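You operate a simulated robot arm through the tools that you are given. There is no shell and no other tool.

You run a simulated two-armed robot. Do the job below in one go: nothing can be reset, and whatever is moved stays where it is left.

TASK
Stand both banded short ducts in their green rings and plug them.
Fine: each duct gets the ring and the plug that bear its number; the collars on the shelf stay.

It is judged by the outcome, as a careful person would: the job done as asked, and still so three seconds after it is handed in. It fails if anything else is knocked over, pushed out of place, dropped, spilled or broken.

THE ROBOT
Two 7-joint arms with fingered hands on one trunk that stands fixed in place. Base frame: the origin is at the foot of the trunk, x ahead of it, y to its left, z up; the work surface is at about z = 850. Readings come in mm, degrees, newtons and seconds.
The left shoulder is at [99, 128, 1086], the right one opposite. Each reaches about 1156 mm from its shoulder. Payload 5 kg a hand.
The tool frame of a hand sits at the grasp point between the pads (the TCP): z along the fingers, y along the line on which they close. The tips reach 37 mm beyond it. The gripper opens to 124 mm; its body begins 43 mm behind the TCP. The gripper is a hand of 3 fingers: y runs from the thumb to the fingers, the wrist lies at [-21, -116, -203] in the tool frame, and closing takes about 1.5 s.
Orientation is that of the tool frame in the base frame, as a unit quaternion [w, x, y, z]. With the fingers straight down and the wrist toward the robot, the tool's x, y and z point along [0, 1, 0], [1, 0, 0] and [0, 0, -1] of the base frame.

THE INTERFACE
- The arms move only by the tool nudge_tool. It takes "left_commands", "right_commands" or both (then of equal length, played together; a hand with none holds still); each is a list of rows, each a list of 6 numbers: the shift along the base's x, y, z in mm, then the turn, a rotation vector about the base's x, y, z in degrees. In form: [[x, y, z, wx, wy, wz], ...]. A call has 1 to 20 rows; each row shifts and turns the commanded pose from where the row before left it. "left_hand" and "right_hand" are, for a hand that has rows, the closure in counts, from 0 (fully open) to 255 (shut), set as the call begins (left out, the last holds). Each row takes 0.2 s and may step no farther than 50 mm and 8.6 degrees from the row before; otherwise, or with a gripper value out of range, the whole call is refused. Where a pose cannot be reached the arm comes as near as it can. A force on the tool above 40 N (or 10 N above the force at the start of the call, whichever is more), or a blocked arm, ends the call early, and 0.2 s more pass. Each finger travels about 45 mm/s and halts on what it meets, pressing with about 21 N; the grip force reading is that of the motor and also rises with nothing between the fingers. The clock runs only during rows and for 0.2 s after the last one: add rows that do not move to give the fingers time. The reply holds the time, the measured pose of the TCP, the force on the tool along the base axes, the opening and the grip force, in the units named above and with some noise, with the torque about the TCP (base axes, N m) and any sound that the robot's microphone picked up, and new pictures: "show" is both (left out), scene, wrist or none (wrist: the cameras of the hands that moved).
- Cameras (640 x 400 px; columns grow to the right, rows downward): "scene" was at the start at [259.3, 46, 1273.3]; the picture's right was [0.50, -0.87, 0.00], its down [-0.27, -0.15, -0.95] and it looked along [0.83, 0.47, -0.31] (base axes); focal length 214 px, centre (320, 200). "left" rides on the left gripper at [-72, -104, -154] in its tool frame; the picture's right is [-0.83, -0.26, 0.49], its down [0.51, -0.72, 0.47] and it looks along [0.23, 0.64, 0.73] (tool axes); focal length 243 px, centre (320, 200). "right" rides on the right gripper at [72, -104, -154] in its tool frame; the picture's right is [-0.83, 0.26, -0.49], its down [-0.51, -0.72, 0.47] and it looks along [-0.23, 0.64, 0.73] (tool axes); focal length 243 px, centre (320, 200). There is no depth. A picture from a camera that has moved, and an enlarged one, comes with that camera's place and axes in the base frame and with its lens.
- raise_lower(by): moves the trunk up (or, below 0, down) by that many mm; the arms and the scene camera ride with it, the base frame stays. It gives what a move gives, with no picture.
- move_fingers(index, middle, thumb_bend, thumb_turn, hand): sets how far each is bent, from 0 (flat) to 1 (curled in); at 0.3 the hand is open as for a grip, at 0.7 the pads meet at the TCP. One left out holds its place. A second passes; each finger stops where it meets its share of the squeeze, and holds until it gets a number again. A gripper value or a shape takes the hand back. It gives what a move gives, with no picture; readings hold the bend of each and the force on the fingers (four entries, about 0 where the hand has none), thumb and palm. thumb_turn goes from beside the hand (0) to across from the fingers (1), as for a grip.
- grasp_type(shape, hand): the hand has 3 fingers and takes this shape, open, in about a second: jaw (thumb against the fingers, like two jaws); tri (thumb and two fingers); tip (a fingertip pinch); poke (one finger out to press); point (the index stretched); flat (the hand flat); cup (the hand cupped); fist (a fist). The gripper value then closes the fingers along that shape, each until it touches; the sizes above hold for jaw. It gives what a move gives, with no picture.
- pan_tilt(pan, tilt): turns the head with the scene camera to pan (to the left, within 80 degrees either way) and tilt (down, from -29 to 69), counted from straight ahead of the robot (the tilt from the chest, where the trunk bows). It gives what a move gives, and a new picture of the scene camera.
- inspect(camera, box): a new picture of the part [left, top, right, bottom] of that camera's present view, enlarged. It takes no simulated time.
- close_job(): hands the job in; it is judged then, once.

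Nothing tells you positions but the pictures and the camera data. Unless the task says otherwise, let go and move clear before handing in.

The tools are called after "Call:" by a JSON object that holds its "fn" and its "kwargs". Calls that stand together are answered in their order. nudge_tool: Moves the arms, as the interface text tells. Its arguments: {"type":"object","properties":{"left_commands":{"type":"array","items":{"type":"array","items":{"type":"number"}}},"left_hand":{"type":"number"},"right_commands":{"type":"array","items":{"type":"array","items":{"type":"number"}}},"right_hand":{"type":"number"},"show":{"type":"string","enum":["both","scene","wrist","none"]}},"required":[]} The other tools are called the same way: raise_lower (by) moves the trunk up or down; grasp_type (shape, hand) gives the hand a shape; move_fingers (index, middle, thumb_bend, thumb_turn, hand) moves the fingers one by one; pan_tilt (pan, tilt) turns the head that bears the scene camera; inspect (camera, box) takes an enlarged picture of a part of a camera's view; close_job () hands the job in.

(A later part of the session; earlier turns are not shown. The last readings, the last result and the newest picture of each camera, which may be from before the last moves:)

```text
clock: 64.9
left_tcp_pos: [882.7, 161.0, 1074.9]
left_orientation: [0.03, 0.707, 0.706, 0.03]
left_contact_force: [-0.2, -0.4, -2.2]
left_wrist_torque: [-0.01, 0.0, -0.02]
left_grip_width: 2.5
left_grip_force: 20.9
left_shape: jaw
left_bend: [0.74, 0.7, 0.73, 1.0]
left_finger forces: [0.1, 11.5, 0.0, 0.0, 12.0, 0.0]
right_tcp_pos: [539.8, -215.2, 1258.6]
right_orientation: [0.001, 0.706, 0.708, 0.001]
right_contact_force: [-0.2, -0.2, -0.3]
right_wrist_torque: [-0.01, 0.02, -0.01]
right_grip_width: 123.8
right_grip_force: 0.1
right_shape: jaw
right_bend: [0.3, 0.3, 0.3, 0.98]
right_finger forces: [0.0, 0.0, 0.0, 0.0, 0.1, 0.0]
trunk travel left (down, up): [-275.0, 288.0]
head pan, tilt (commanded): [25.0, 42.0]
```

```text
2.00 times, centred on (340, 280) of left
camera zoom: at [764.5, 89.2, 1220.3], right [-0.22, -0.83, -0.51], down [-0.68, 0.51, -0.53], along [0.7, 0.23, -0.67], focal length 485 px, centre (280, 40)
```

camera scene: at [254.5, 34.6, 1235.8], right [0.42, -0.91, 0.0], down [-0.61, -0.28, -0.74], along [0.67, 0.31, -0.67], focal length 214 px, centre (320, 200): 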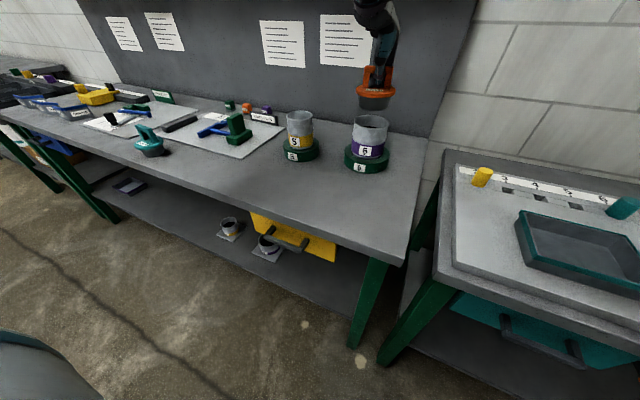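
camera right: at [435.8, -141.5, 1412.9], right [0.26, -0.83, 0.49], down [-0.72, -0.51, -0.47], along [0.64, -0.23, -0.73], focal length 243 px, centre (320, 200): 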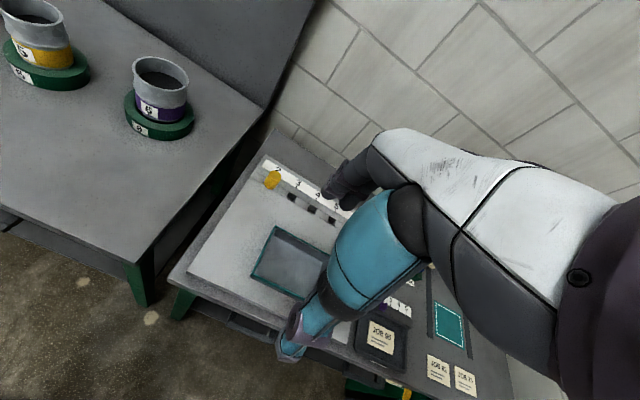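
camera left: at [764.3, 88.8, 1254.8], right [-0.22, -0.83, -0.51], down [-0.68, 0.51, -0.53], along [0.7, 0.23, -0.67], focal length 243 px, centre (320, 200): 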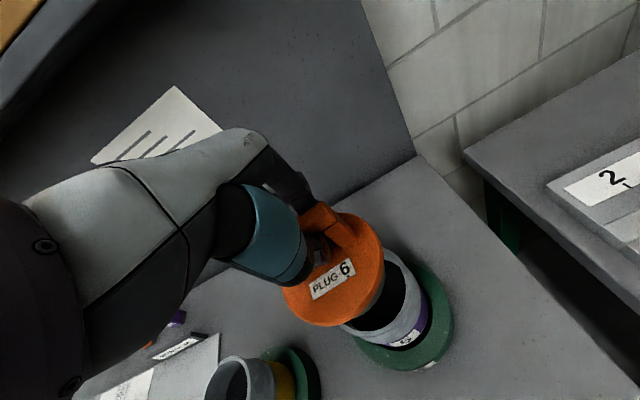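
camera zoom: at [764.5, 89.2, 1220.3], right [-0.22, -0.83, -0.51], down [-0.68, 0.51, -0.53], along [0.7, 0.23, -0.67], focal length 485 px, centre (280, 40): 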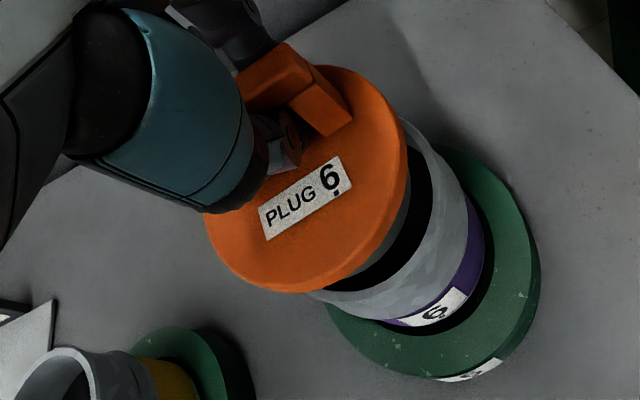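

The stopper is centred within about 2 mm with ~4 mm radial clearance. I'll lower it gently into the duct, watching the force.

Call:
{"fn": "nudge_tool", "kwargs": {"left_commands": [[-0.5, 0, -5, 0, 0, 0], [0, 0, -5, 0, 0, 0], [0, 0, -4, 0, 0, 0], [0, 0, -4, 0, 0, 0], [0, 0, 0, 0, 0, 0]], "show": "none"}}

Call:
{"fn": "inspect", "kwargs": {"camera": "scene", "box": [335, 80, 405, 160]}}

Call:
{"fn": "inspect", "kwargs": {"camera": "right", "box": [120, 10, 220, 100]}}

```text
clock: 66.1
left_tcp_pos: [882.9, 162.1, 1058.4]
left_orientation: [0.03, 0.706, 0.707, 0.032]
left_contact_force: [1.1, -0.8, -1.9]
left_wrist_torque: [-0.01, 0.04, -0.03]
left_grip_width: 2.4
left_grip_force: 20.9
left_shape: jaw
left_bend: [0.74, 0.7, 0.73, 1.0]
left_finger forces: [0.0, 11.6, 0.0, 0.1, 12.0, 0.1]
right_tcp_pos: [540.0, -214.7, 1258.7]
right_orientation: [0.0, 0.707, 0.707, 0.0]
right_contact_force: [0.8, -0.3, -0.4]
right_wrist_torque: [-0.02, 0.01, -0.04]
right_grip_width: 124.6
right_grip_force: 0.1
right_shape: jaw
right_bend: [0.3, 0.3, 0.3, 0.98]
right_finger forces: [0.0, 0.1, 0.0, 0.1, 0.0, 0.0]
trunk travel left (down, up): [-275.0, 288.0]
head pan, tilt (commanded): [25.0, 42.0]
```

```text
5.00 times, centred on (370, 120) of scene
camera zoom: at [254.3, 35.1, 1235.8], right [0.42, -0.91, 0.0], down [-0.61, -0.28, -0.74], along [0.67, 0.31, -0.67], focal length 1072 px, centre (70, 600)
```

zoom: 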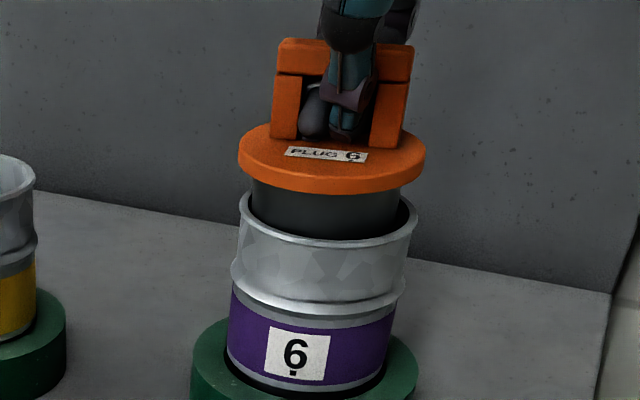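

```text
4.44 times, centred on (170, 55) of right
camera zoom: at [435.5, -143.0, 1413.0], right [0.26, -0.83, 0.49], down [-0.72, -0.51, -0.47], along [0.64, -0.23, -0.73], focal length 1078 px, centre (987, 844)
```

zoom: 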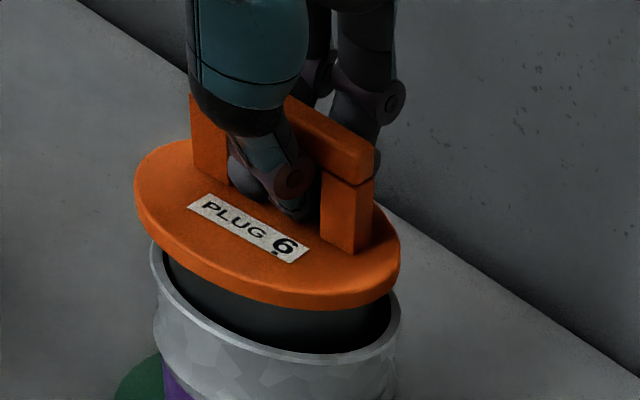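

The stopper is inside the duct's mouth with no contact. Continuing down until the disc meets the rim.

Call:
{"fn": "nudge_tool", "kwargs": {"left_commands": [[0, 0, -4, 0, 0, 0], [0, 0, -4, 0, 0, 0], [0, 0, -3, 0, 0, 0], [0, 0, -3, 0, 0, 0], [0, 0, 0, 0, 0, 0]], "show": "none"}}

Call:
{"fn": "inspect", "kwargs": {"camera": "scene", "box": [335, 80, 405, 160]}}

Call:
{"fn": "inspect", "kwargs": {"camera": "right", "box": [120, 10, 220, 100]}}

```text
clock: 67.3
left_tcp_pos: [882.6, 161.9, 1043.9]
left_orientation: [0.031, 0.706, 0.706, 0.031]
left_contact_force: [-0.3, -0.3, -2.9]
left_wrist_torque: [-0.02, 0.01, -0.02]
left_grip_width: 2.0
left_grip_force: 20.6
left_shape: jaw
left_bend: [0.74, 0.7, 0.73, 1.0]
left_finger forces: [0.0, 11.6, 0.0, 0.1, 11.9, 0.1]
right_tcp_pos: [541.2, -215.1, 1259.1]
right_orientation: [0.0, 0.706, 0.708, 0.0]
right_contact_force: [0.3, -0.2, -0.7]
right_wrist_torque: [0.05, 0.01, -0.02]
right_grip_width: 124.3
right_grip_force: 0.1
right_shape: jaw
right_bend: [0.3, 0.3, 0.3, 0.98]
right_finger forces: [0.0, 0.0, 0.0, 0.0, 0.0, 0.0]
trunk travel left (down, up): [-275.0, 288.0]
head pan, tilt (commanded): [25.0, 42.0]
```

```text
5.00 times, centred on (370, 120) of scene
camera zoom: at [254.3, 35.1, 1235.8], right [0.42, -0.91, 0.0], down [-0.61, -0.28, -0.74], along [0.67, 0.31, -0.67], focal length 1072 px, centre (70, 600)
```

zoom: 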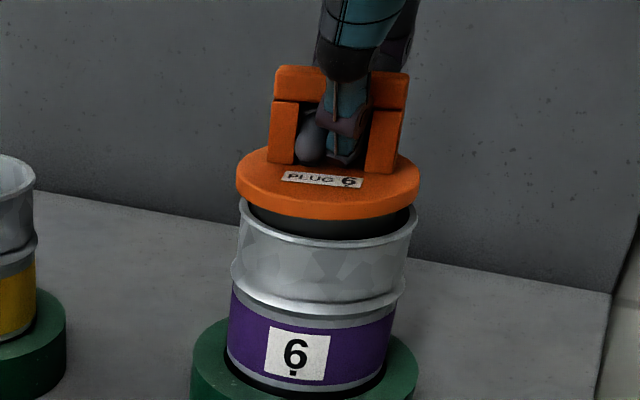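

```text
4.44 times, centred on (170, 55) of right
camera zoom: at [435.5, -143.0, 1413.0], right [0.26, -0.83, 0.49], down [-0.72, -0.51, -0.47], along [0.64, -0.23, -0.73], focal length 1078 px, centre (987, 844)
```

zoom: 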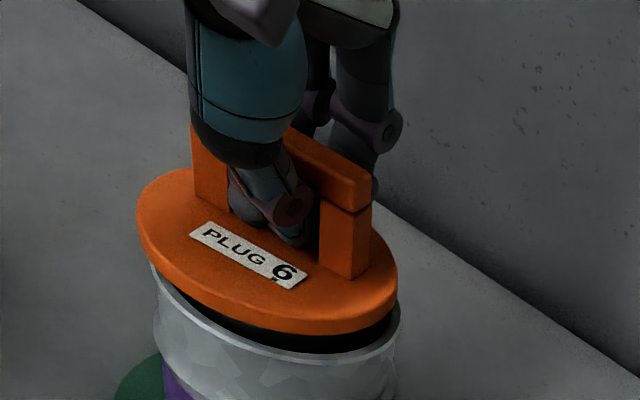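

The plug is well inside, still free. A few more small steps to seat it.

Call:
{"fn": "nudge_tool", "kwargs": {"left_commands": [[0, 0, -3, 0, 0, 0], [0, 0, -3, 0, 0, 0], [0, 0, -2, 0, 0, 0], [0, 0, 0, 0, 0, 0]], "show": "none"}}

Call:
{"fn": "inspect", "kwargs": {"camera": "scene", "box": [335, 80, 405, 160]}}

Call:
{"fn": "inspect", "kwargs": {"camera": "right", "box": [120, 10, 220, 100]}}

```text
clock: 68.3
left_tcp_pos: [883.9, 160.8, 1035.1]
left_orientation: [0.03, 0.706, 0.706, 0.03]
left_contact_force: [0.8, -0.3, -2.0]
left_wrist_torque: [-0.01, 0.0, 0.01]
left_grip_width: 2.2
left_grip_force: 21.3
left_shape: jaw
left_bend: [0.74, 0.7, 0.73, 1.0]
left_finger forces: [0.1, 11.6, 0.1, 0.1, 12.1, 0.0]
right_tcp_pos: [539.9, -215.2, 1258.9]
right_orientation: [0.001, 0.707, 0.708, 0.0]
right_contact_force: [0.0, 0.7, 0.2]
right_wrist_torque: [-0.01, 0.01, 0.03]
right_grip_width: 124.0
right_grip_force: 0.1
right_shape: jaw
right_bend: [0.3, 0.3, 0.3, 0.98]
right_finger forces: [0.0, 0.1, 0.0, 0.0, 0.1, 0.1]
trunk travel left (down, up): [-275.0, 288.0]
head pan, tilt (commanded): [25.0, 42.0]
```

```text
5.00 times, centred on (370, 120) of scene
camera zoom: at [254.4, 35.1, 1235.7], right [0.42, -0.91, 0.0], down [-0.61, -0.28, -0.74], along [0.67, 0.31, -0.67], focal length 1072 px, centre (70, 600)
```

zoom: 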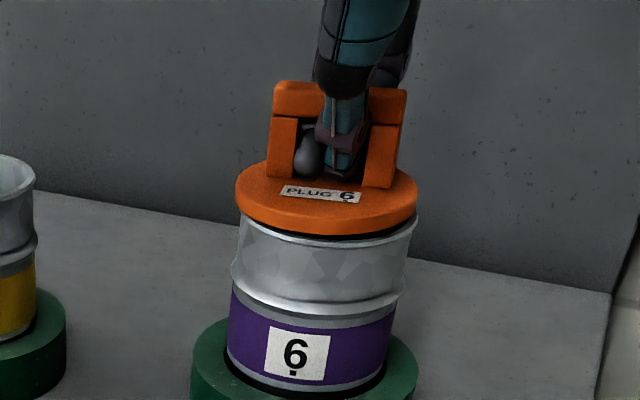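

```text
4.44 times, centred on (170, 55) of right
camera zoom: at [435.6, -143.0, 1413.0], right [0.26, -0.83, 0.49], down [-0.72, -0.51, -0.47], along [0.64, -0.23, -0.73], focal length 1078 px, centre (987, 844)
```

zoom: 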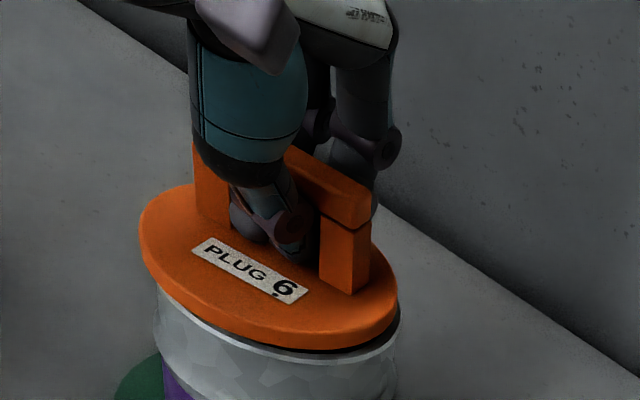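

Almost on the rim. Two or three more mm.

Call:
{"fn": "nudge_tool", "kwargs": {"left_commands": [[0, 0, -1.5, 0, 0, 0], [0, 0, -1.5, 0, 0, 0], [0, 0, 0, 0, 0, 0]], "show": "none"}}

Call:
{"fn": "inspect", "kwargs": {"camera": "right", "box": [120, 10, 220, 100]}}

Call:
{"fn": "inspect", "kwargs": {"camera": "scene", "box": [335, 80, 405, 160]}}

```text
clock: 69.1
left_tcp_pos: [882.7, 161.1, 1033.5]
left_orientation: [0.03, 0.707, 0.706, 0.03]
left_contact_force: [0.3, 0.1, -0.6]
left_wrist_torque: [0.06, -0.03, -0.01]
left_grip_width: 2.3
left_grip_force: 21.1
left_shape: jaw
left_bend: [0.74, 0.7, 0.73, 1.0]
left_finger forces: [0.0, 12.3, 0.0, 0.1, 12.2, 0.1]
right_tcp_pos: [540.3, -213.7, 1258.2]
right_orientation: [0.0, 0.706, 0.708, 0.0]
right_contact_force: [0.6, 0.6, 0.4]
right_wrist_torque: [0.02, 0.0, -0.02]
right_grip_width: 123.9
right_grip_force: 0.0
right_shape: jaw
right_bend: [0.3, 0.3, 0.3, 0.98]
right_finger forces: [0.0, 0.0, 0.0, 0.1, 0.0, 0.0]
trunk travel left (down, up): [-275.0, 288.0]
head pan, tilt (commanded): [25.0, 42.0]
```

```text
4.44 times, centred on (170, 55) of right
camera zoom: at [435.3, -143.1, 1413.1], right [0.26, -0.83, 0.49], down [-0.72, -0.51, -0.47], along [0.64, -0.23, -0.73], focal length 1078 px, centre (987, 844)
```

zoom: 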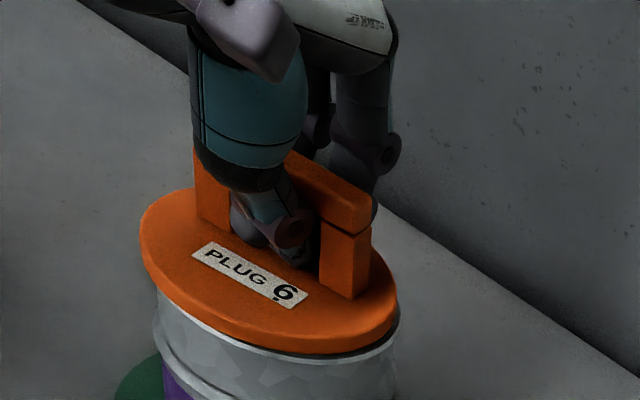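

```text
5.00 times, centred on (370, 120) of scene
camera zoom: at [254.2, 35.0, 1235.8], right [0.42, -0.91, 0.0], down [-0.61, -0.28, -0.74], along [0.67, 0.31, -0.67], focal length 1072 px, centre (70, 600)
```

zoom: 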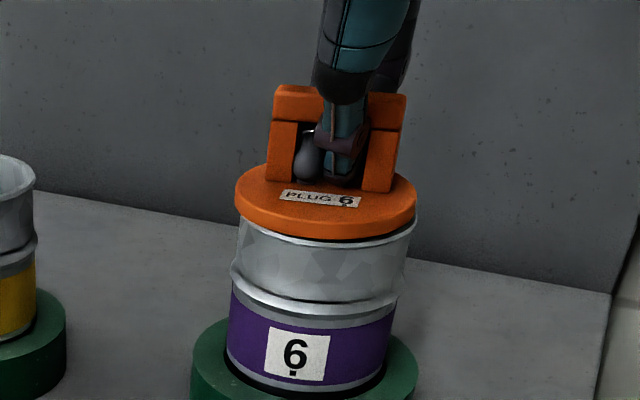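

The weight is shifting onto the rim. One more small press, then I open the hand.

Call:
{"fn": "nudge_tool", "kwargs": {"left_commands": [[0, 0, -1.5, 0, 0, 0], [0, 0, 0, 0, 0, 0]], "show": "none"}}

Call:
{"fn": "nudge_tool", "kwargs": {"left_commands": [[0, 0, 0, 0, 0, 0], [0, 0, 0, 0, 0, 0], [0, 0, 0, 0, 0, 0], [0, 0, 0, 0, 0, 0], [0, 0, 0, 0, 0, 0], [0, 0, 0, 0, 0, 0], [0, 0, 0, 0, 0, 0], [0, 0, 0, 0, 0, 0]], "left_hand": 0, "show": "none"}}

Call:
{"fn": "inspect", "kwargs": {"camera": "right", "box": [120, 10, 220, 100]}}

Call:
{"fn": "inspect", "kwargs": {"camera": "scene", "box": [335, 80, 405, 160]}}

```text
clock: 69.7
left_tcp_pos: [882.5, 162.2, 1031.9]
left_orientation: [0.031, 0.707, 0.706, 0.032]
left_contact_force: [0.8, -1.8, 4.3]
left_wrist_torque: [0.12, -0.09, 0.0]
left_grip_width: 2.3
left_grip_force: 20.7
left_shape: jaw
left_bend: [0.74, 0.7, 0.73, 1.0]
left_finger forces: [7.7, 13.0, 0.0, 0.2, 12.5, 0.0]
right_tcp_pos: [538.3, -215.4, 1259.7]
right_orientation: [0.0, 0.706, 0.708, -0.001]
right_contact_force: [-0.5, -0.7, -0.1]
right_wrist_torque: [0.0, 0.06, 0.02]
right_grip_width: 123.9
right_grip_force: 0.0
right_shape: jaw
right_bend: [0.3, 0.3, 0.3, 0.98]
right_finger forces: [0.0, 0.0, 0.0, 0.0, 0.1, 0.1]
trunk travel left (down, up): [-275.0, 288.0]
head pan, tilt (commanded): [25.0, 42.0]
```

```text
clock: 71.5
left_tcp_pos: [882.4, 160.7, 1031.6]
left_orientation: [0.03, 0.707, 0.706, 0.031]
left_contact_force: [-0.3, 0.7, 4.0]
left_wrist_torque: [0.03, 0.25, 0.0]
left_grip_width: 123.9
left_grip_force: 0.0
left_shape: jaw
left_bend: [0.3, 0.3, 0.29, 0.98]
left_finger forces: [0.1, 0.0, 0.1, 0.0, 4.7, 0.0]
right_tcp_pos: [539.1, -215.3, 1259.6]
right_orientation: [0.001, 0.707, 0.708, 0.0]
right_contact_force: [-0.3, -0.8, 0.1]
right_wrist_torque: [-0.03, 0.02, 0.01]
right_grip_width: 123.9
right_grip_force: 0.0
right_shape: jaw
right_bend: [0.3, 0.3, 0.3, 0.98]
right_finger forces: [0.0, 0.0, 0.0, 0.0, 0.0, 0.0]
trunk travel left (down, up): [-275.0, 288.0]
head pan, tilt (commanded): [25.0, 42.0]
```

```text
4.44 times, centred on (170, 55) of right
camera zoom: at [434.7, -143.1, 1413.3], right [0.26, -0.83, 0.49], down [-0.72, -0.51, -0.47], along [0.64, -0.23, -0.73], focal length 1078 px, centre (987, 844)
```

zoom: 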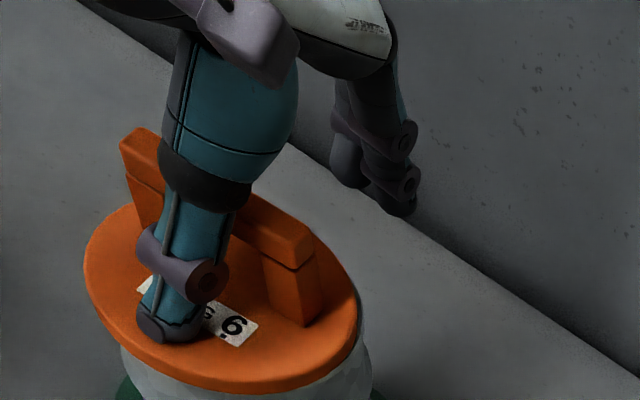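

```text
5.00 times, centred on (370, 120) of scene
camera zoom: at [253.6, 35.0, 1235.9], right [0.42, -0.91, 0.0], down [-0.61, -0.28, -0.74], along [0.67, 0.31, -0.67], focal length 1072 px, centre (70, 600)
```

zoom: 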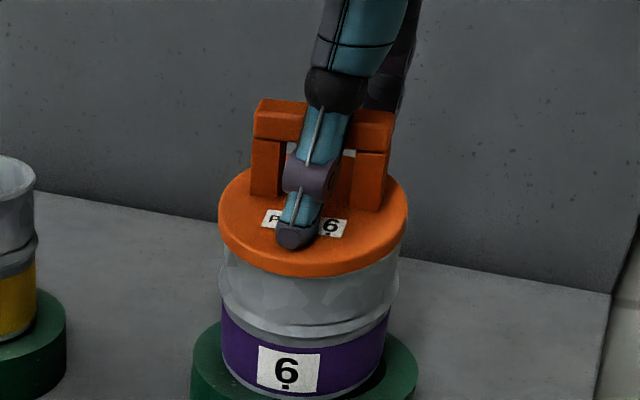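

The opening thumb tip is pressing the disc's near edge (4 N) and has tipped the duct slightly toward me. I'll raise the hand gently so that it settles back.

Call:
{"fn": "nudge_tool", "kwargs": {"left_commands": [[0, 0, 1.5, 0, 0, 0], [0, 0, 1.5, 0, 0, 0], [0, 0, 2, 0, 0, 0], [0, 0, 0, 0, 0, 0]], "show": "none"}}

Call:
{"fn": "inspect", "kwargs": {"camera": "right", "box": [110, 10, 230, 130]}}

Call:
{"fn": "inspect", "kwargs": {"camera": "scene", "box": [330, 80, 410, 180]}}

```text
clock: 72.5
left_tcp_pos: [882.7, 161.8, 1036.2]
left_orientation: [0.03, 0.706, 0.707, 0.031]
left_contact_force: [0.2, 0.3, 0.3]
left_wrist_torque: [0.01, -0.02, 0.01]
left_grip_width: 123.9
left_grip_force: 0.0
left_shape: jaw
left_bend: [0.3, 0.3, 0.3, 0.98]
left_finger forces: [0.0, 0.0, 0.1, 0.1, 0.1, 0.1]
right_tcp_pos: [540.5, -214.8, 1258.7]
right_orientation: [0.0, 0.707, 0.708, 0.001]
right_contact_force: [0.2, 0.0, -0.5]
right_wrist_torque: [0.02, -0.05, 0.0]
right_grip_width: 124.3
right_grip_force: 0.0
right_shape: jaw
right_bend: [0.3, 0.3, 0.3, 0.98]
right_finger forces: [0.0, 0.1, 0.0, 0.0, 0.0, 0.1]
trunk travel left (down, up): [-275.0, 288.0]
head pan, tilt (commanded): [25.0, 42.0]
```

```text
3.33 times, centred on (170, 70) of right
camera zoom: at [435.3, -143.0, 1413.1], right [0.26, -0.83, 0.49], down [-0.72, -0.51, -0.47], along [0.64, -0.23, -0.73], focal length 809 px, centre (820, 633)
```

zoom: 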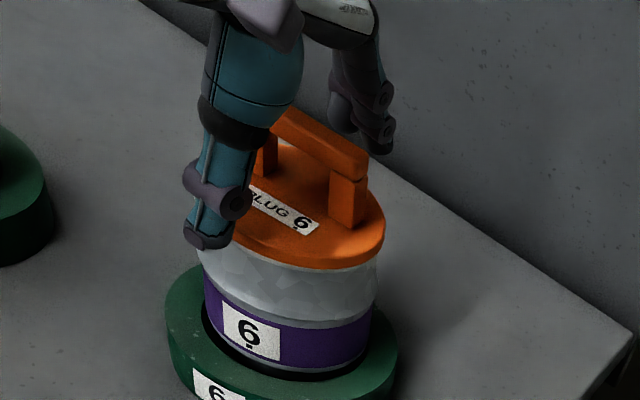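

```text
4.00 times, centred on (370, 130) of scene
camera zoom: at [254.2, 35.0, 1235.8], right [0.42, -0.91, 0.0], down [-0.61, -0.28, -0.74], along [0.67, 0.31, -0.67], focal length 858 px, centre (120, 480)
```

zoom: 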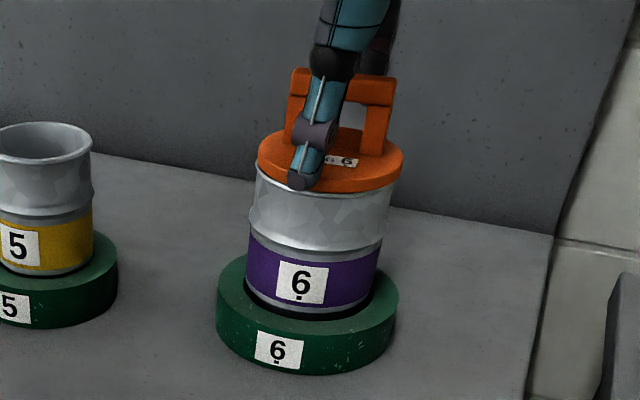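

It settled back upright with plug 6 flush on duct 6. I'll rise clear and inspect.

Call:
{"fn": "nudge_tool", "kwargs": {"left_commands": [[0, 0, 5, 0, 0, 0], [0, 0, 15, 0, 0, 0], [0, 0, 40, 0, 0, 0], [0, 0, 45, 0, 0, 0], [0, 0, 0, 0, 2.5, 0], [0, 0, 0, 0, 2.5, 0], [0, 0, 0, 0, 0, 0]], "show": "scene"}}

Call:
{"fn": "inspect", "kwargs": {"camera": "right", "box": [110, 10, 230, 130]}}

Call:
{"fn": "inspect", "kwargs": {"camera": "scene", "box": [330, 80, 410, 180]}}

Call:
{"fn": "inspect", "kwargs": {"camera": "left", "box": [280, 180, 460, 360]}}

```text
clock: 74.1
left_tcp_pos: [881.3, 160.7, 1141.6]
left_orientation: [-0.001, 0.707, 0.707, 0.0]
left_contact_force: [-0.6, 0.2, 1.1]
left_wrist_torque: [-0.02, 0.02, -0.01]
left_grip_width: 123.9
left_grip_force: 0.0
left_shape: jaw
left_bend: [0.3, 0.3, 0.3, 0.98]
left_finger forces: [0.0, 0.0, 0.0, 0.0, 0.0, 0.0]
right_tcp_pos: [539.7, -215.2, 1260.1]
right_orientation: [0.0, 0.706, 0.708, 0.001]
right_contact_force: [0.1, -0.1, 0.1]
right_wrist_torque: [0.01, -0.02, 0.02]
right_grip_width: 123.9
right_grip_force: 0.0
right_shape: jaw
right_bend: [0.3, 0.3, 0.3, 0.98]
right_finger forces: [0.0, 0.0, 0.1, 0.1, 0.1, 0.0]
trunk travel left (down, up): [-275.0, 288.0]
head pan, tilt (commanded): [25.0, 42.0]
camera scene: at [253.6, 34.9, 1236.0], right [0.42, -0.91, 0.0], down [-0.61, -0.28, -0.74], along [0.67, 0.31, -0.67], focal length 214 px, centre (320, 200)
```

scene: 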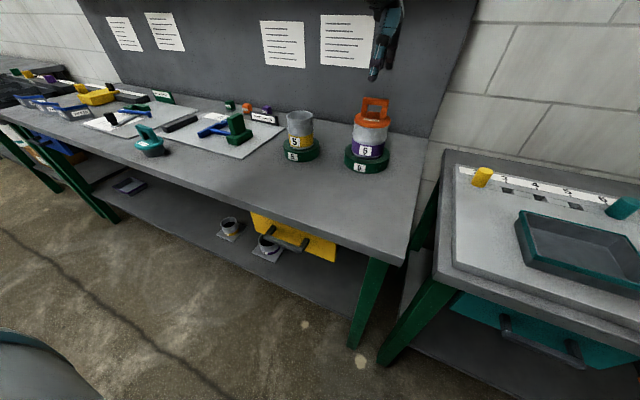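

```text
3.33 times, centred on (170, 70) of right
camera zoom: at [434.6, -143.1, 1413.4], right [0.26, -0.83, 0.49], down [-0.72, -0.51, -0.47], along [0.64, -0.23, -0.73], focal length 809 px, centre (820, 633)
```

zoom: 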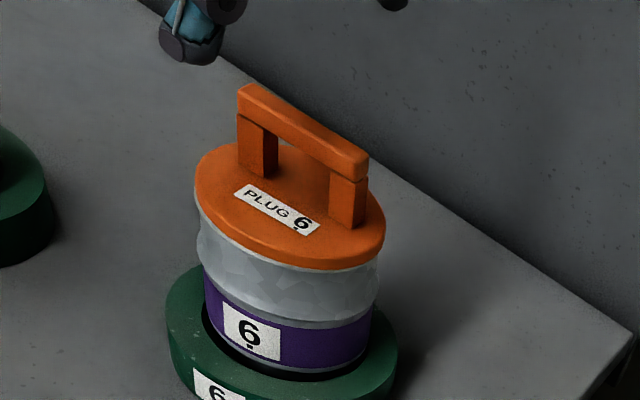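

```text
4.00 times, centred on (370, 130) of scene
camera zoom: at [253.6, 34.9, 1236.0], right [0.42, -0.91, 0.0], down [-0.61, -0.28, -0.74], along [0.67, 0.31, -0.67], focal length 858 px, centre (120, 480)
```

zoom: 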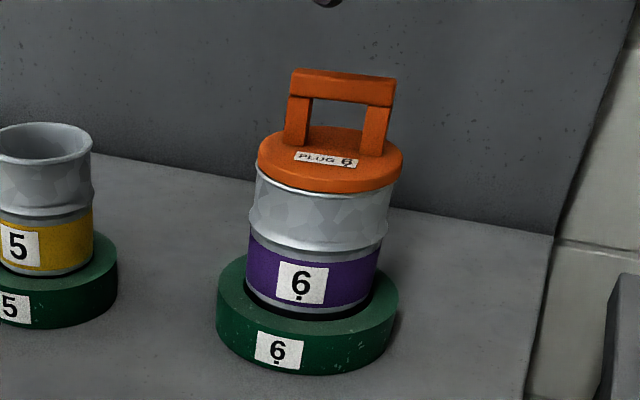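

```text
2.22 times, centred on (370, 270) of left
camera zoom: at [776.2, 89.0, 1295.5], right [-0.26, -0.83, -0.49], down [-0.72, 0.51, -0.47], along [0.64, 0.23, -0.73], focal length 539 px, centre (209, 44)
```

zoom: 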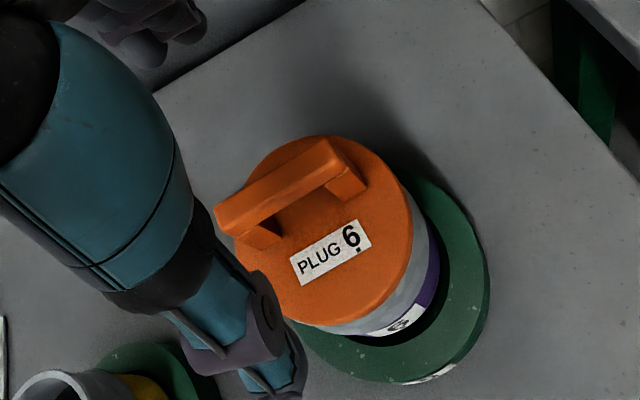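

Plug 6 sits flush on duct 6, all upright. Next the left hand goes back to plug 5 (teal) near (619, 852).

Call:
{"fn": "nudge_tool", "kwargs": {"left_commands": [[-14.8, 40.6, 0, 0, 0, 0], [-14.8, 40.6, 0, 0, 0, 0], [-14.8, 40.6, 0, 0, 0, 0], [-14.8, 40.6, 0, 0, 0, 0], [-14.8, 40.6, 0, 0, 0, 0], [-14.8, 40.6, 0, 0, 0, 0], [-14.8, 40.6, 0, 0, 0, 0], [-14.8, 40.6, 0, 0, 0, 0], [-14.8, 40.6, 0, 0, 0, 0], [-14.8, 40.6, 0, 0, 0, 0], [-14.8, 40.6, 0, 0, 0, 0], [-14.8, 40.6, 0, 0, 0, 0], [-14.8, 40.6, 0, 0, 0, 0], [-14.8, 40.6, 0, 0, 0, 0], [-14.8, 40.6, 0, 0, 0, 0], [-14.8, 40.6, 0, 0, 0, 0], [-14.8, 40.6, 0, 0, 0, 0], [0, 0, 0, 0, 0, 0]], "show": "both"}}

Call:
{"fn": "pan_tilt", "kwargs": {"pan": 50, "tilt": 35}}

Call:
{"fn": "inspect", "kwargs": {"camera": "left", "box": [240, 180, 440, 360]}}

```text
clock: 77.9
left_tcp_pos: [631.2, 852.0, 1141.8]
left_orientation: [0.0, 0.707, 0.708, 0.0]
left_contact_force: [0.1, -0.2, -0.5]
left_wrist_torque: [0.02, 0.02, 0.02]
left_grip_width: 123.9
left_grip_force: 0.0
left_shape: jaw
left_bend: [0.3, 0.3, 0.3, 0.98]
left_finger forces: [0.0, 0.1, 0.1, 0.1, 0.1, 0.0]
right_tcp_pos: [540.4, -216.1, 1258.5]
right_orientation: [0.0, 0.706, 0.708, 0.001]
right_contact_force: [-0.5, -0.4, 0.6]
right_wrist_torque: [-0.01, 0.01, 0.0]
right_grip_width: 123.8
right_grip_force: 0.1
right_shape: jaw
right_bend: [0.3, 0.3, 0.3, 0.98]
right_finger forces: [0.1, 0.0, 0.0, 0.0, 0.0, 0.1]
trunk travel left (down, up): [-275.0, 288.0]
head pan, tilt (commanded): [25.0, 42.0]
camera scene: at [254.3, 34.6, 1235.8], right [0.42, -0.91, 0.0], down [-0.61, -0.28, -0.74], along [0.67, 0.31, -0.67], focal length 214 px, centre (320, 200)
camera left: at [525.0, 778.7, 1295.9], right [-0.26, -0.83, -0.49], down [-0.72, 0.51, -0.47], along [0.64, 0.23, -0.73], focal length 243 px, centre (320, 200)
```

scene: 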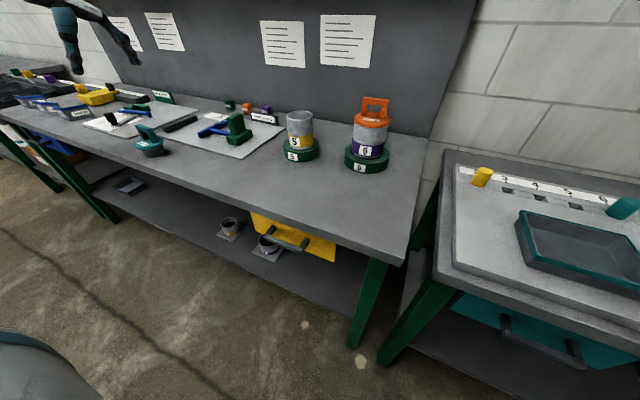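
left: 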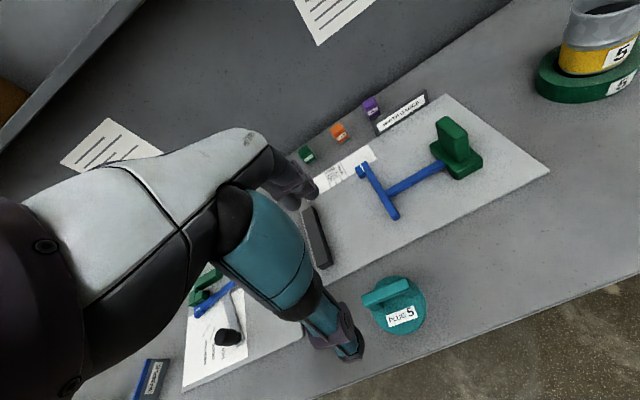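

```text
clock: 78.8
left_tcp_pos: [629.9, 849.8, 1142.0]
left_orientation: [0.0, 0.707, 0.707, 0.0]
left_contact_force: [0.0, 1.2, 0.0]
left_wrist_torque: [0.0, -0.01, 0.02]
left_grip_width: 123.9
left_grip_force: 0.1
left_shape: jaw
left_bend: [0.3, 0.3, 0.3, 0.98]
left_finger forces: [0.0, 0.0, 0.0, 0.0, 0.0, 0.0]
right_tcp_pos: [539.5, -215.7, 1259.6]
right_orientation: [0.0, 0.706, 0.708, 0.0]
right_contact_force: [-0.2, 0.4, -0.1]
right_wrist_torque: [0.0, -0.05, 0.02]
right_grip_width: 124.0
right_grip_force: 0.0
right_shape: jaw
right_bend: [0.3, 0.3, 0.3, 0.98]
right_finger forces: [0.0, 0.0, 0.0, 0.0, 0.0, 0.0]
trunk travel left (down, up): [-275.0, 288.0]
head pan, tilt (commanded): [50.0, 35.0]
camera scene: at [235.0, 67.1, 1246.3], right [0.77, -0.64, 0.0], down [-0.37, -0.44, -0.82], along [0.53, 0.63, -0.57], focal length 214 px, centre (320, 200)
```

scene: 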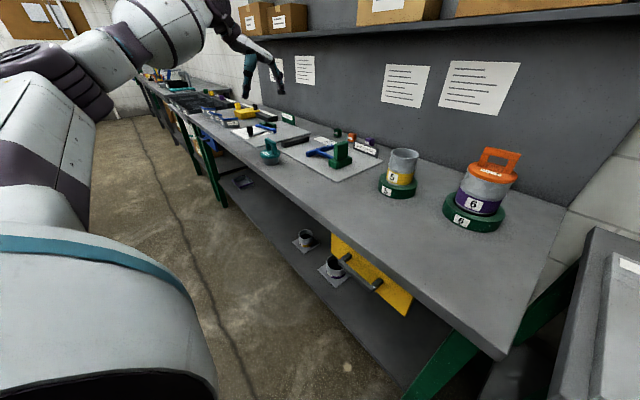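

```text
2.22 times, centred on (340, 270) of left
camera zoom: at [525.1, 778.8, 1295.6], right [-0.26, -0.83, -0.49], down [-0.72, 0.51, -0.47], along [0.64, 0.23, -0.73], focal length 539 px, centre (276, 44)
```

zoom: 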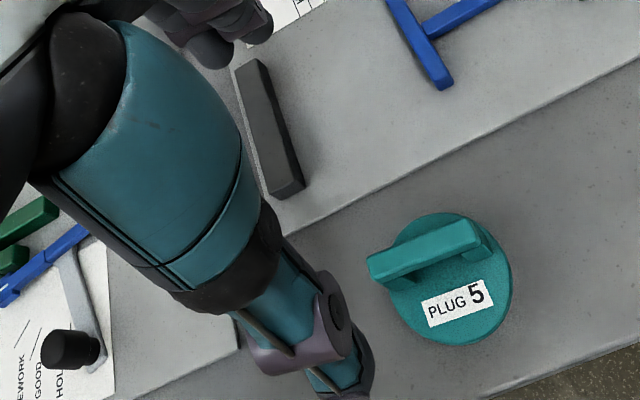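

Relative to the hand, plug 5's bar centre is at about (−2, −2) mm and its disc centre at (−14, −3). I'll check its height with the head camera, since the last good grip had the TCP 8 mm toward −y of the bar centre.

Call:
{"fn": "inspect", "kwargs": {"camera": "scene", "box": [245, 125, 305, 175]}}

Call:
{"fn": "inspect", "kwargs": {"camera": "left", "box": [350, 260, 440, 350]}}

Call:
{"fn": "inspect", "kwargs": {"camera": "scene", "box": [370, 130, 530, 240]}}

```text
8.00 times, centred on (275, 150) of scene
camera zoom: at [235.0, 67.1, 1246.3], right [0.77, -0.64, 0.0], down [-0.37, -0.44, -0.82], along [0.53, 0.63, -0.57], focal length 1716 px, centre (680, 600)
```

zoom: 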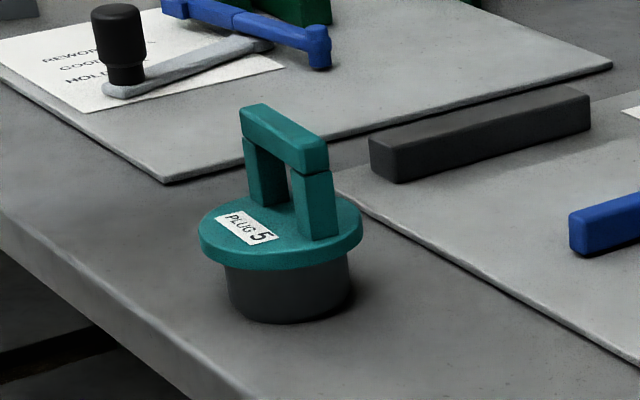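

```text
4.44 times, centred on (395, 305) of left
camera zoom: at [525.1, 778.8, 1295.6], right [-0.26, -0.83, -0.49], down [-0.72, 0.51, -0.47], along [0.64, 0.23, -0.73], focal length 1078 px, centre (-13, -267)
```

zoom: 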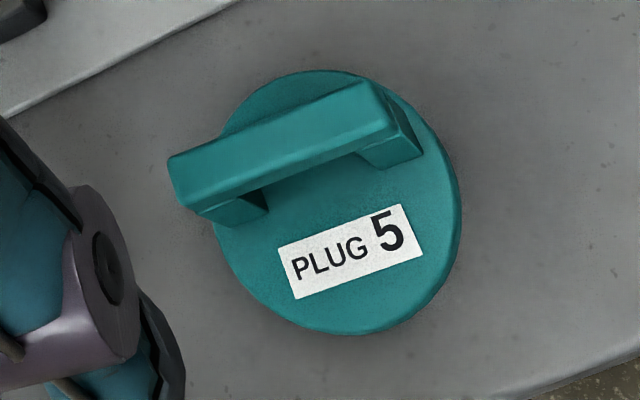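

```text
3.64 times, centred on (450, 185) of scene
camera zoom: at [235.0, 67.1, 1246.3], right [0.77, -0.64, 0.0], down [-0.37, -0.44, -0.82], along [0.53, 0.63, -0.57], focal length 780 px, centre (-153, 254)
```

zoom: 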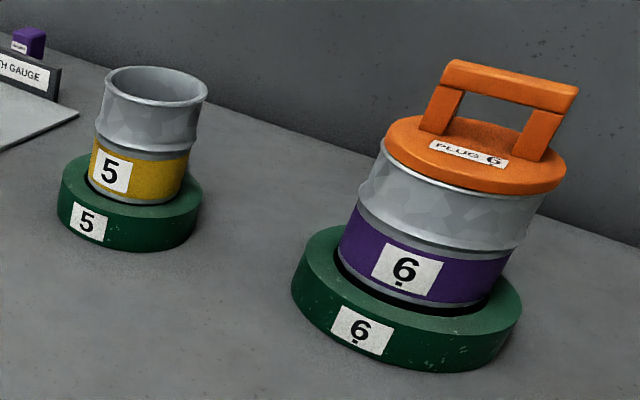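

Bar centre is about (628.5, 848.7), height like plug 6. I'll descend with the TCP at (629, 840.5), as for the level grip before.

Call:
{"fn": "nudge_tool", "kwargs": {"left_commands": [[-1.5, -10.5, -30, 0, 0, 0], [0, 0, -40, 0, 0, 0], [0, 0, -40, 0, 0, 0], [0, 0, -40, 0, 0, 0], [0, 0, -10, 0, 0, 0], [0, 0, 0, 0, 0, 0]], "show": "none"}}

Call:
{"fn": "inspect", "kwargs": {"camera": "left", "box": [240, 160, 440, 360]}}

Call:
{"fn": "inspect", "kwargs": {"camera": "scene", "box": [235, 95, 315, 175]}}

```text
clock: 80.2
left_tcp_pos: [630.9, 842.4, 980.8]
left_orientation: [0.0, 0.707, 0.707, 0.0]
left_contact_force: [-0.2, 0.4, -0.4]
left_wrist_torque: [0.0, -0.01, -0.02]
left_grip_width: 124.0
left_grip_force: 0.1
left_shape: jaw
left_bend: [0.3, 0.3, 0.3, 0.98]
left_finger forces: [0.0, 0.0, 0.0, 0.0, 0.0, 0.0]
right_tcp_pos: [539.0, -215.7, 1258.8]
right_orientation: [0.0, 0.707, 0.707, 0.001]
right_contact_force: [-0.2, 0.1, 0.0]
right_wrist_torque: [0.01, 0.02, -0.03]
right_grip_width: 123.9
right_grip_force: 0.1
right_shape: jaw
right_bend: [0.3, 0.3, 0.3, 0.98]
right_finger forces: [0.0, 0.0, 0.1, 0.0, 0.0, 0.0]
trunk travel left (down, up): [-275.0, 288.0]
head pan, tilt (commanded): [50.0, 35.0]
```

```text
2.00 times, centred on (340, 260) of left
camera zoom: at [524.9, 769.9, 1134.1], right [-0.26, -0.83, -0.49], down [-0.72, 0.51, -0.47], along [0.64, 0.23, -0.73], focal length 485 px, centre (280, 80)
```

zoom: 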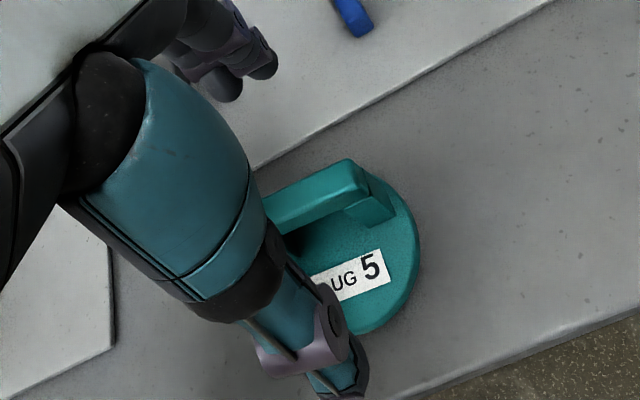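

```text
5.00 times, centred on (275, 135) of scene
camera zoom: at [234.9, 67.2, 1246.4], right [0.77, -0.64, 0.0], down [-0.37, -0.44, -0.82], along [0.53, 0.63, -0.57], focal length 1072 px, centre (545, 525)
```

zoom: 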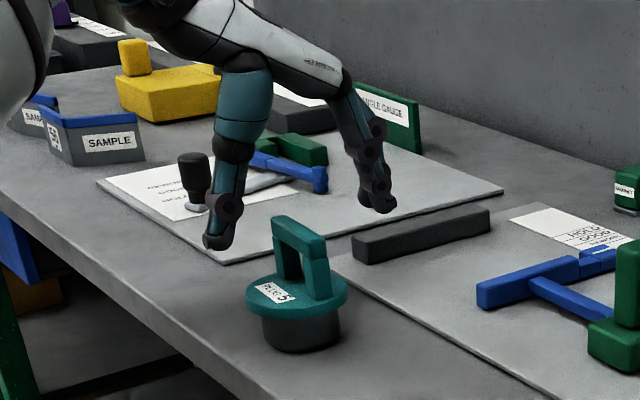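

Geometry matches the good grip on plug 6. Lowering beside the bar and closing.

Call:
{"fn": "nudge_tool", "kwargs": {"left_commands": [[-0.5, 0, -15, 0, 0, 0], [0, 0, -15, 0, 0, 0], [0, 0, -10, 0, 0, 0], [0, 0, -6, 0, 0, 0], [0, 0, 0, 0, 0, 0]], "show": "none"}}

Call:
{"fn": "inspect", "kwargs": {"camera": "scene", "box": [235, 105, 315, 175]}}

Call:
{"fn": "nudge_tool", "kwargs": {"left_commands": [[0, 0, 0, 0, 0, 0], [0, 0, 0, 0, 0, 0], [0, 0, 0, 0, 0, 0], [0, 0, 0, 0, 0, 0], [0, 0, 0, 0, 0, 0], [0, 0, 0, 0, 0, 0], [0, 0, 0, 0, 0, 0], [0, 0, 0, 0, 0, 0]], "left_hand": 255, "show": "none"}}

Call:
{"fn": "inspect", "kwargs": {"camera": "left", "box": [240, 140, 440, 340]}}

Call:
{"fn": "inspect", "kwargs": {"camera": "scene", "box": [235, 105, 315, 175]}}

```text
clock: 81.4
left_tcp_pos: [630.4, 839.8, 934.5]
left_orientation: [0.0, 0.707, 0.707, -0.001]
left_contact_force: [-0.1, -0.6, 0.4]
left_wrist_torque: [-0.01, 0.0, -0.03]
left_grip_width: 124.0
left_grip_force: 0.1
left_shape: jaw
left_bend: [0.3, 0.3, 0.3, 0.98]
left_finger forces: [0.1, 0.0, 0.0, 0.0, 0.0, 0.1]
right_tcp_pos: [539.6, -215.4, 1259.1]
right_orientation: [0.0, 0.707, 0.707, 0.0]
right_contact_force: [0.1, -0.5, 0.4]
right_wrist_torque: [-0.01, -0.02, 0.01]
right_grip_width: 123.7
right_grip_force: 0.0
right_shape: jaw
right_bend: [0.3, 0.3, 0.3, 0.98]
right_finger forces: [0.1, 0.0, 0.0, 0.0, 0.0, 0.1]
trunk travel left (down, up): [-275.0, 288.0]
head pan, tilt (commanded): [50.0, 35.0]
```

```text
5.71 times, centred on (275, 140) of scene
camera zoom: at [234.8, 67.0, 1246.4], right [0.77, -0.64, 0.0], down [-0.37, -0.44, -0.82], along [0.53, 0.63, -0.57], focal length 1226 px, centre (577, 543)
```

zoom: 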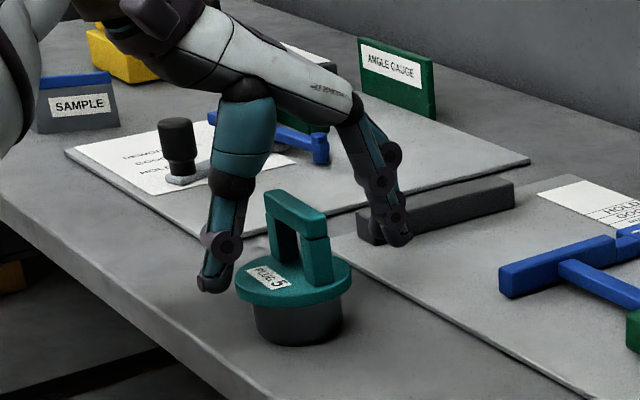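

```text
clock: 83.2
left_tcp_pos: [629.7, 841.2, 934.4]
left_orientation: [0.0, 0.707, 0.707, 0.0]
left_contact_force: [0.2, 0.0, -0.1]
left_wrist_torque: [0.02, -0.13, 0.0]
left_grip_width: 1.4
left_grip_force: 17.6
left_shape: jaw
left_bend: [0.7, 0.7, 0.76, 1.0]
left_finger forces: [0.0, 3.1, 0.0, 0.0, 0.2, 0.1]
right_tcp_pos: [539.6, -215.2, 1259.3]
right_orientation: [0.0, 0.707, 0.708, 0.0]
right_contact_force: [0.6, 0.3, 0.3]
right_wrist_torque: [-0.01, -0.01, 0.04]
right_grip_width: 124.0
right_grip_force: 0.1
right_shape: jaw
right_bend: [0.3, 0.3, 0.3, 0.98]
right_finger forces: [0.0, 0.0, 0.0, 0.0, 0.1, 0.1]
trunk travel left (down, up): [-275.0, 288.0]
head pan, tilt (commanded): [50.0, 35.0]
```

```text
2.00 times, centred on (340, 240) of left
camera zoom: at [523.9, 768.6, 1088.8], right [-0.26, -0.83, -0.49], down [-0.72, 0.51, -0.47], along [0.64, 0.23, -0.73], focal length 485 px, centre (280, 120)
```

zoom: 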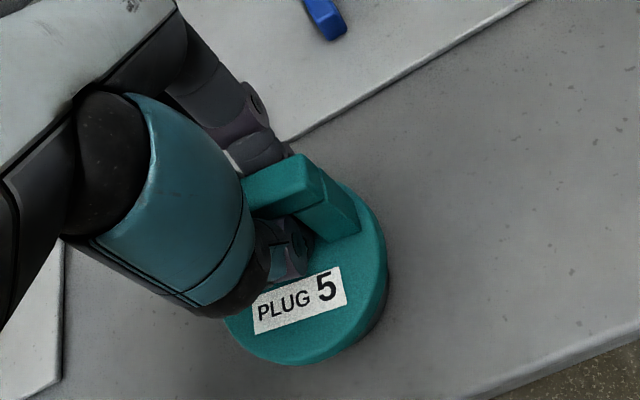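

```text
5.71 times, centred on (275, 140) of scene
camera zoom: at [235.0, 67.3, 1246.3], right [0.77, -0.64, 0.0], down [-0.37, -0.44, -0.82], along [0.53, 0.63, -0.57], focal length 1226 px, centre (577, 543)
```

zoom: 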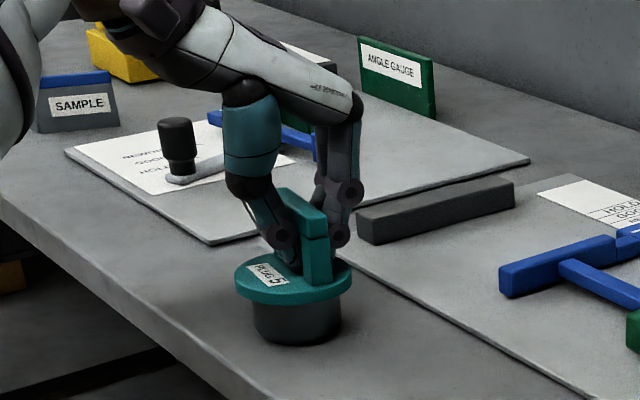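

Fingers are hooked under the bar. Lifting a little to check the hang.

Call:
{"fn": "nudge_tool", "kwargs": {"left_commands": [[0, 0, 4, 0, 0, 0], [0, 0, 6, 0, 0, 0], [0, 0, 10, 0, 0, 0], [0, 0, 10, 0, 0, 0], [0, 0, 0, 0, 0, 0], [0, 0, 0, 0, 0, 0]], "show": "none"}}

Call:
{"fn": "inspect", "kwargs": {"camera": "left", "box": [240, 140, 440, 340]}}

Call:
{"fn": "inspect", "kwargs": {"camera": "scene", "box": [245, 115, 305, 165]}}

```text
clock: 84.6
left_tcp_pos: [628.4, 840.5, 964.5]
left_orientation: [0.0, 0.707, 0.707, -0.001]
left_contact_force: [1.0, 0.0, -3.3]
left_wrist_torque: [-0.02, -0.01, 0.01]
left_grip_width: 1.7
left_grip_force: 20.9
left_shape: jaw
left_bend: [0.7, 0.7, 0.76, 1.0]
left_finger forces: [0.0, 0.0, 0.0, 0.1, 0.1, 0.0]
right_tcp_pos: [540.4, -215.8, 1259.9]
right_orientation: [0.0, 0.707, 0.707, 0.0]
right_contact_force: [0.6, 0.2, 0.0]
right_wrist_torque: [-0.01, -0.02, 0.0]
right_grip_width: 124.1
right_grip_force: 0.1
right_shape: jaw
right_bend: [0.3, 0.3, 0.3, 0.98]
right_finger forces: [0.0, 0.0, 0.0, 0.1, 0.0, 0.0]
trunk travel left (down, up): [-275.0, 288.0]
head pan, tilt (commanded): [50.0, 35.0]
```

```text
2.00 times, centred on (340, 240) of left
camera zoom: at [524.1, 769.0, 1118.3], right [-0.26, -0.83, -0.49], down [-0.72, 0.51, -0.47], along [0.64, 0.23, -0.73], focal length 485 px, centre (280, 120)
```

zoom: 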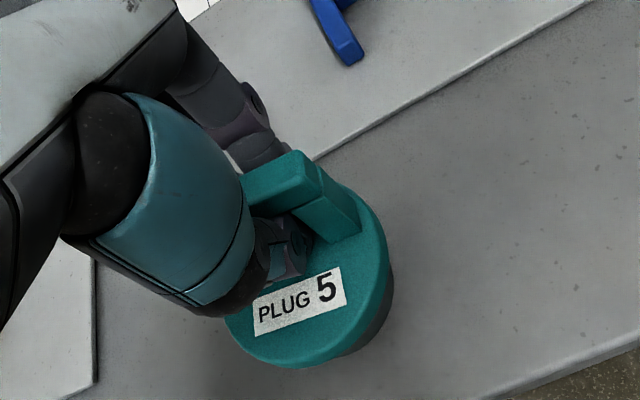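

```text
8.00 times, centred on (275, 140) of scene
camera zoom: at [235.0, 67.3, 1246.3], right [0.77, -0.64, 0.0], down [-0.37, -0.44, -0.82], along [0.53, 0.63, -0.57], focal length 1716 px, centre (680, 680)
```

zoom: 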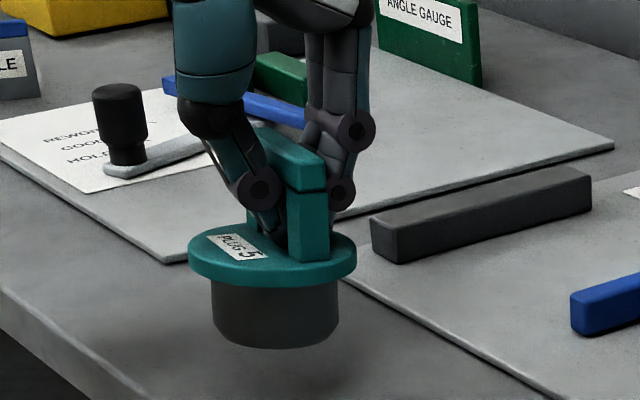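

It hangs like plug 6 did, near side up by about 5°. I'll raise it to transport height and counter-rotate −5° about y.

Call:
{"fn": "nudge_tool", "kwargs": {"left_commands": [[0, 0, 30, 0, 0, 0], [0, 0, 40, 0, 0, 0], [0, 0, 40, 0, 0, 0], [0, 0, 35, 0, 0, 0], [0, 0, 0, 0, -2.5, 0], [0, 0, 0, 0, -2.5, 0], [0, 0, 0, 0, 0, 0], [0, 0, 0, 0, 0, 0]], "show": "none"}}

Call:
{"fn": "inspect", "kwargs": {"camera": "scene", "box": [245, 85, 305, 135]}}

Call:
{"fn": "inspect", "kwargs": {"camera": "left", "box": [240, 140, 440, 340]}}

```text
clock: 86.4
left_tcp_pos: [628.3, 841.5, 1109.7]
left_orientation: [0.031, 0.706, 0.707, 0.031]
left_contact_force: [-0.9, 0.8, -2.5]
left_wrist_torque: [0.0, -0.02, -0.04]
left_grip_width: 1.2
left_grip_force: 21.1
left_shape: jaw
left_bend: [0.7, 0.7, 0.76, 1.0]
left_finger forces: [0.4, 0.4, 0.0, 0.0, 0.0, 0.0]
right_tcp_pos: [540.7, -215.2, 1258.8]
right_orientation: [0.0, 0.707, 0.707, 0.0]
right_contact_force: [0.7, -0.4, 0.2]
right_wrist_torque: [0.0, -0.03, 0.01]
right_grip_width: 124.0
right_grip_force: 0.1
right_shape: jaw
right_bend: [0.3, 0.3, 0.3, 0.98]
right_finger forces: [0.1, 0.0, 0.1, 0.1, 0.1, 0.0]
trunk travel left (down, up): [-275.0, 288.0]
head pan, tilt (commanded): [50.0, 35.0]
```

```text
8.00 times, centred on (275, 110) of scene
camera zoom: at [235.0, 67.8, 1246.3], right [0.77, -0.64, 0.0], down [-0.37, -0.44, -0.82], along [0.53, 0.63, -0.57], focal length 1716 px, centre (680, 920)
```

zoom: 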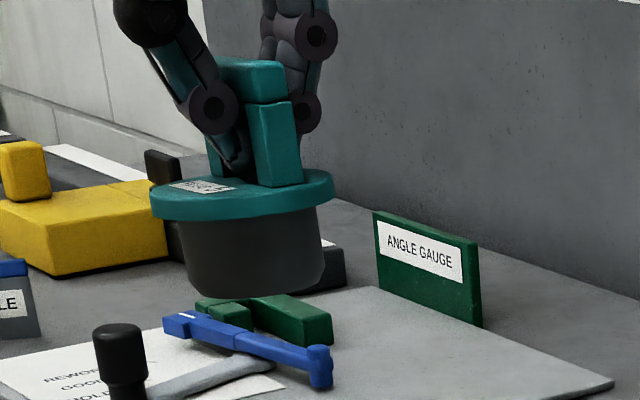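

```text
2.00 times, centred on (340, 240) of left
camera zoom: at [511.0, 770.0, 1254.3], right [-0.22, -0.83, -0.51], down [-0.68, 0.51, -0.53], along [0.7, 0.23, -0.67], focal length 485 px, centre (280, 120)
```

zoom: 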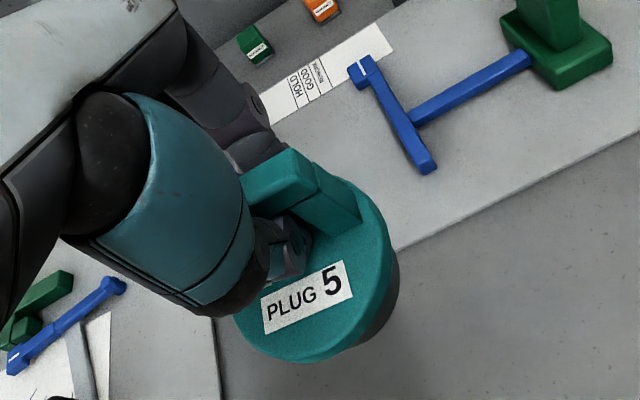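

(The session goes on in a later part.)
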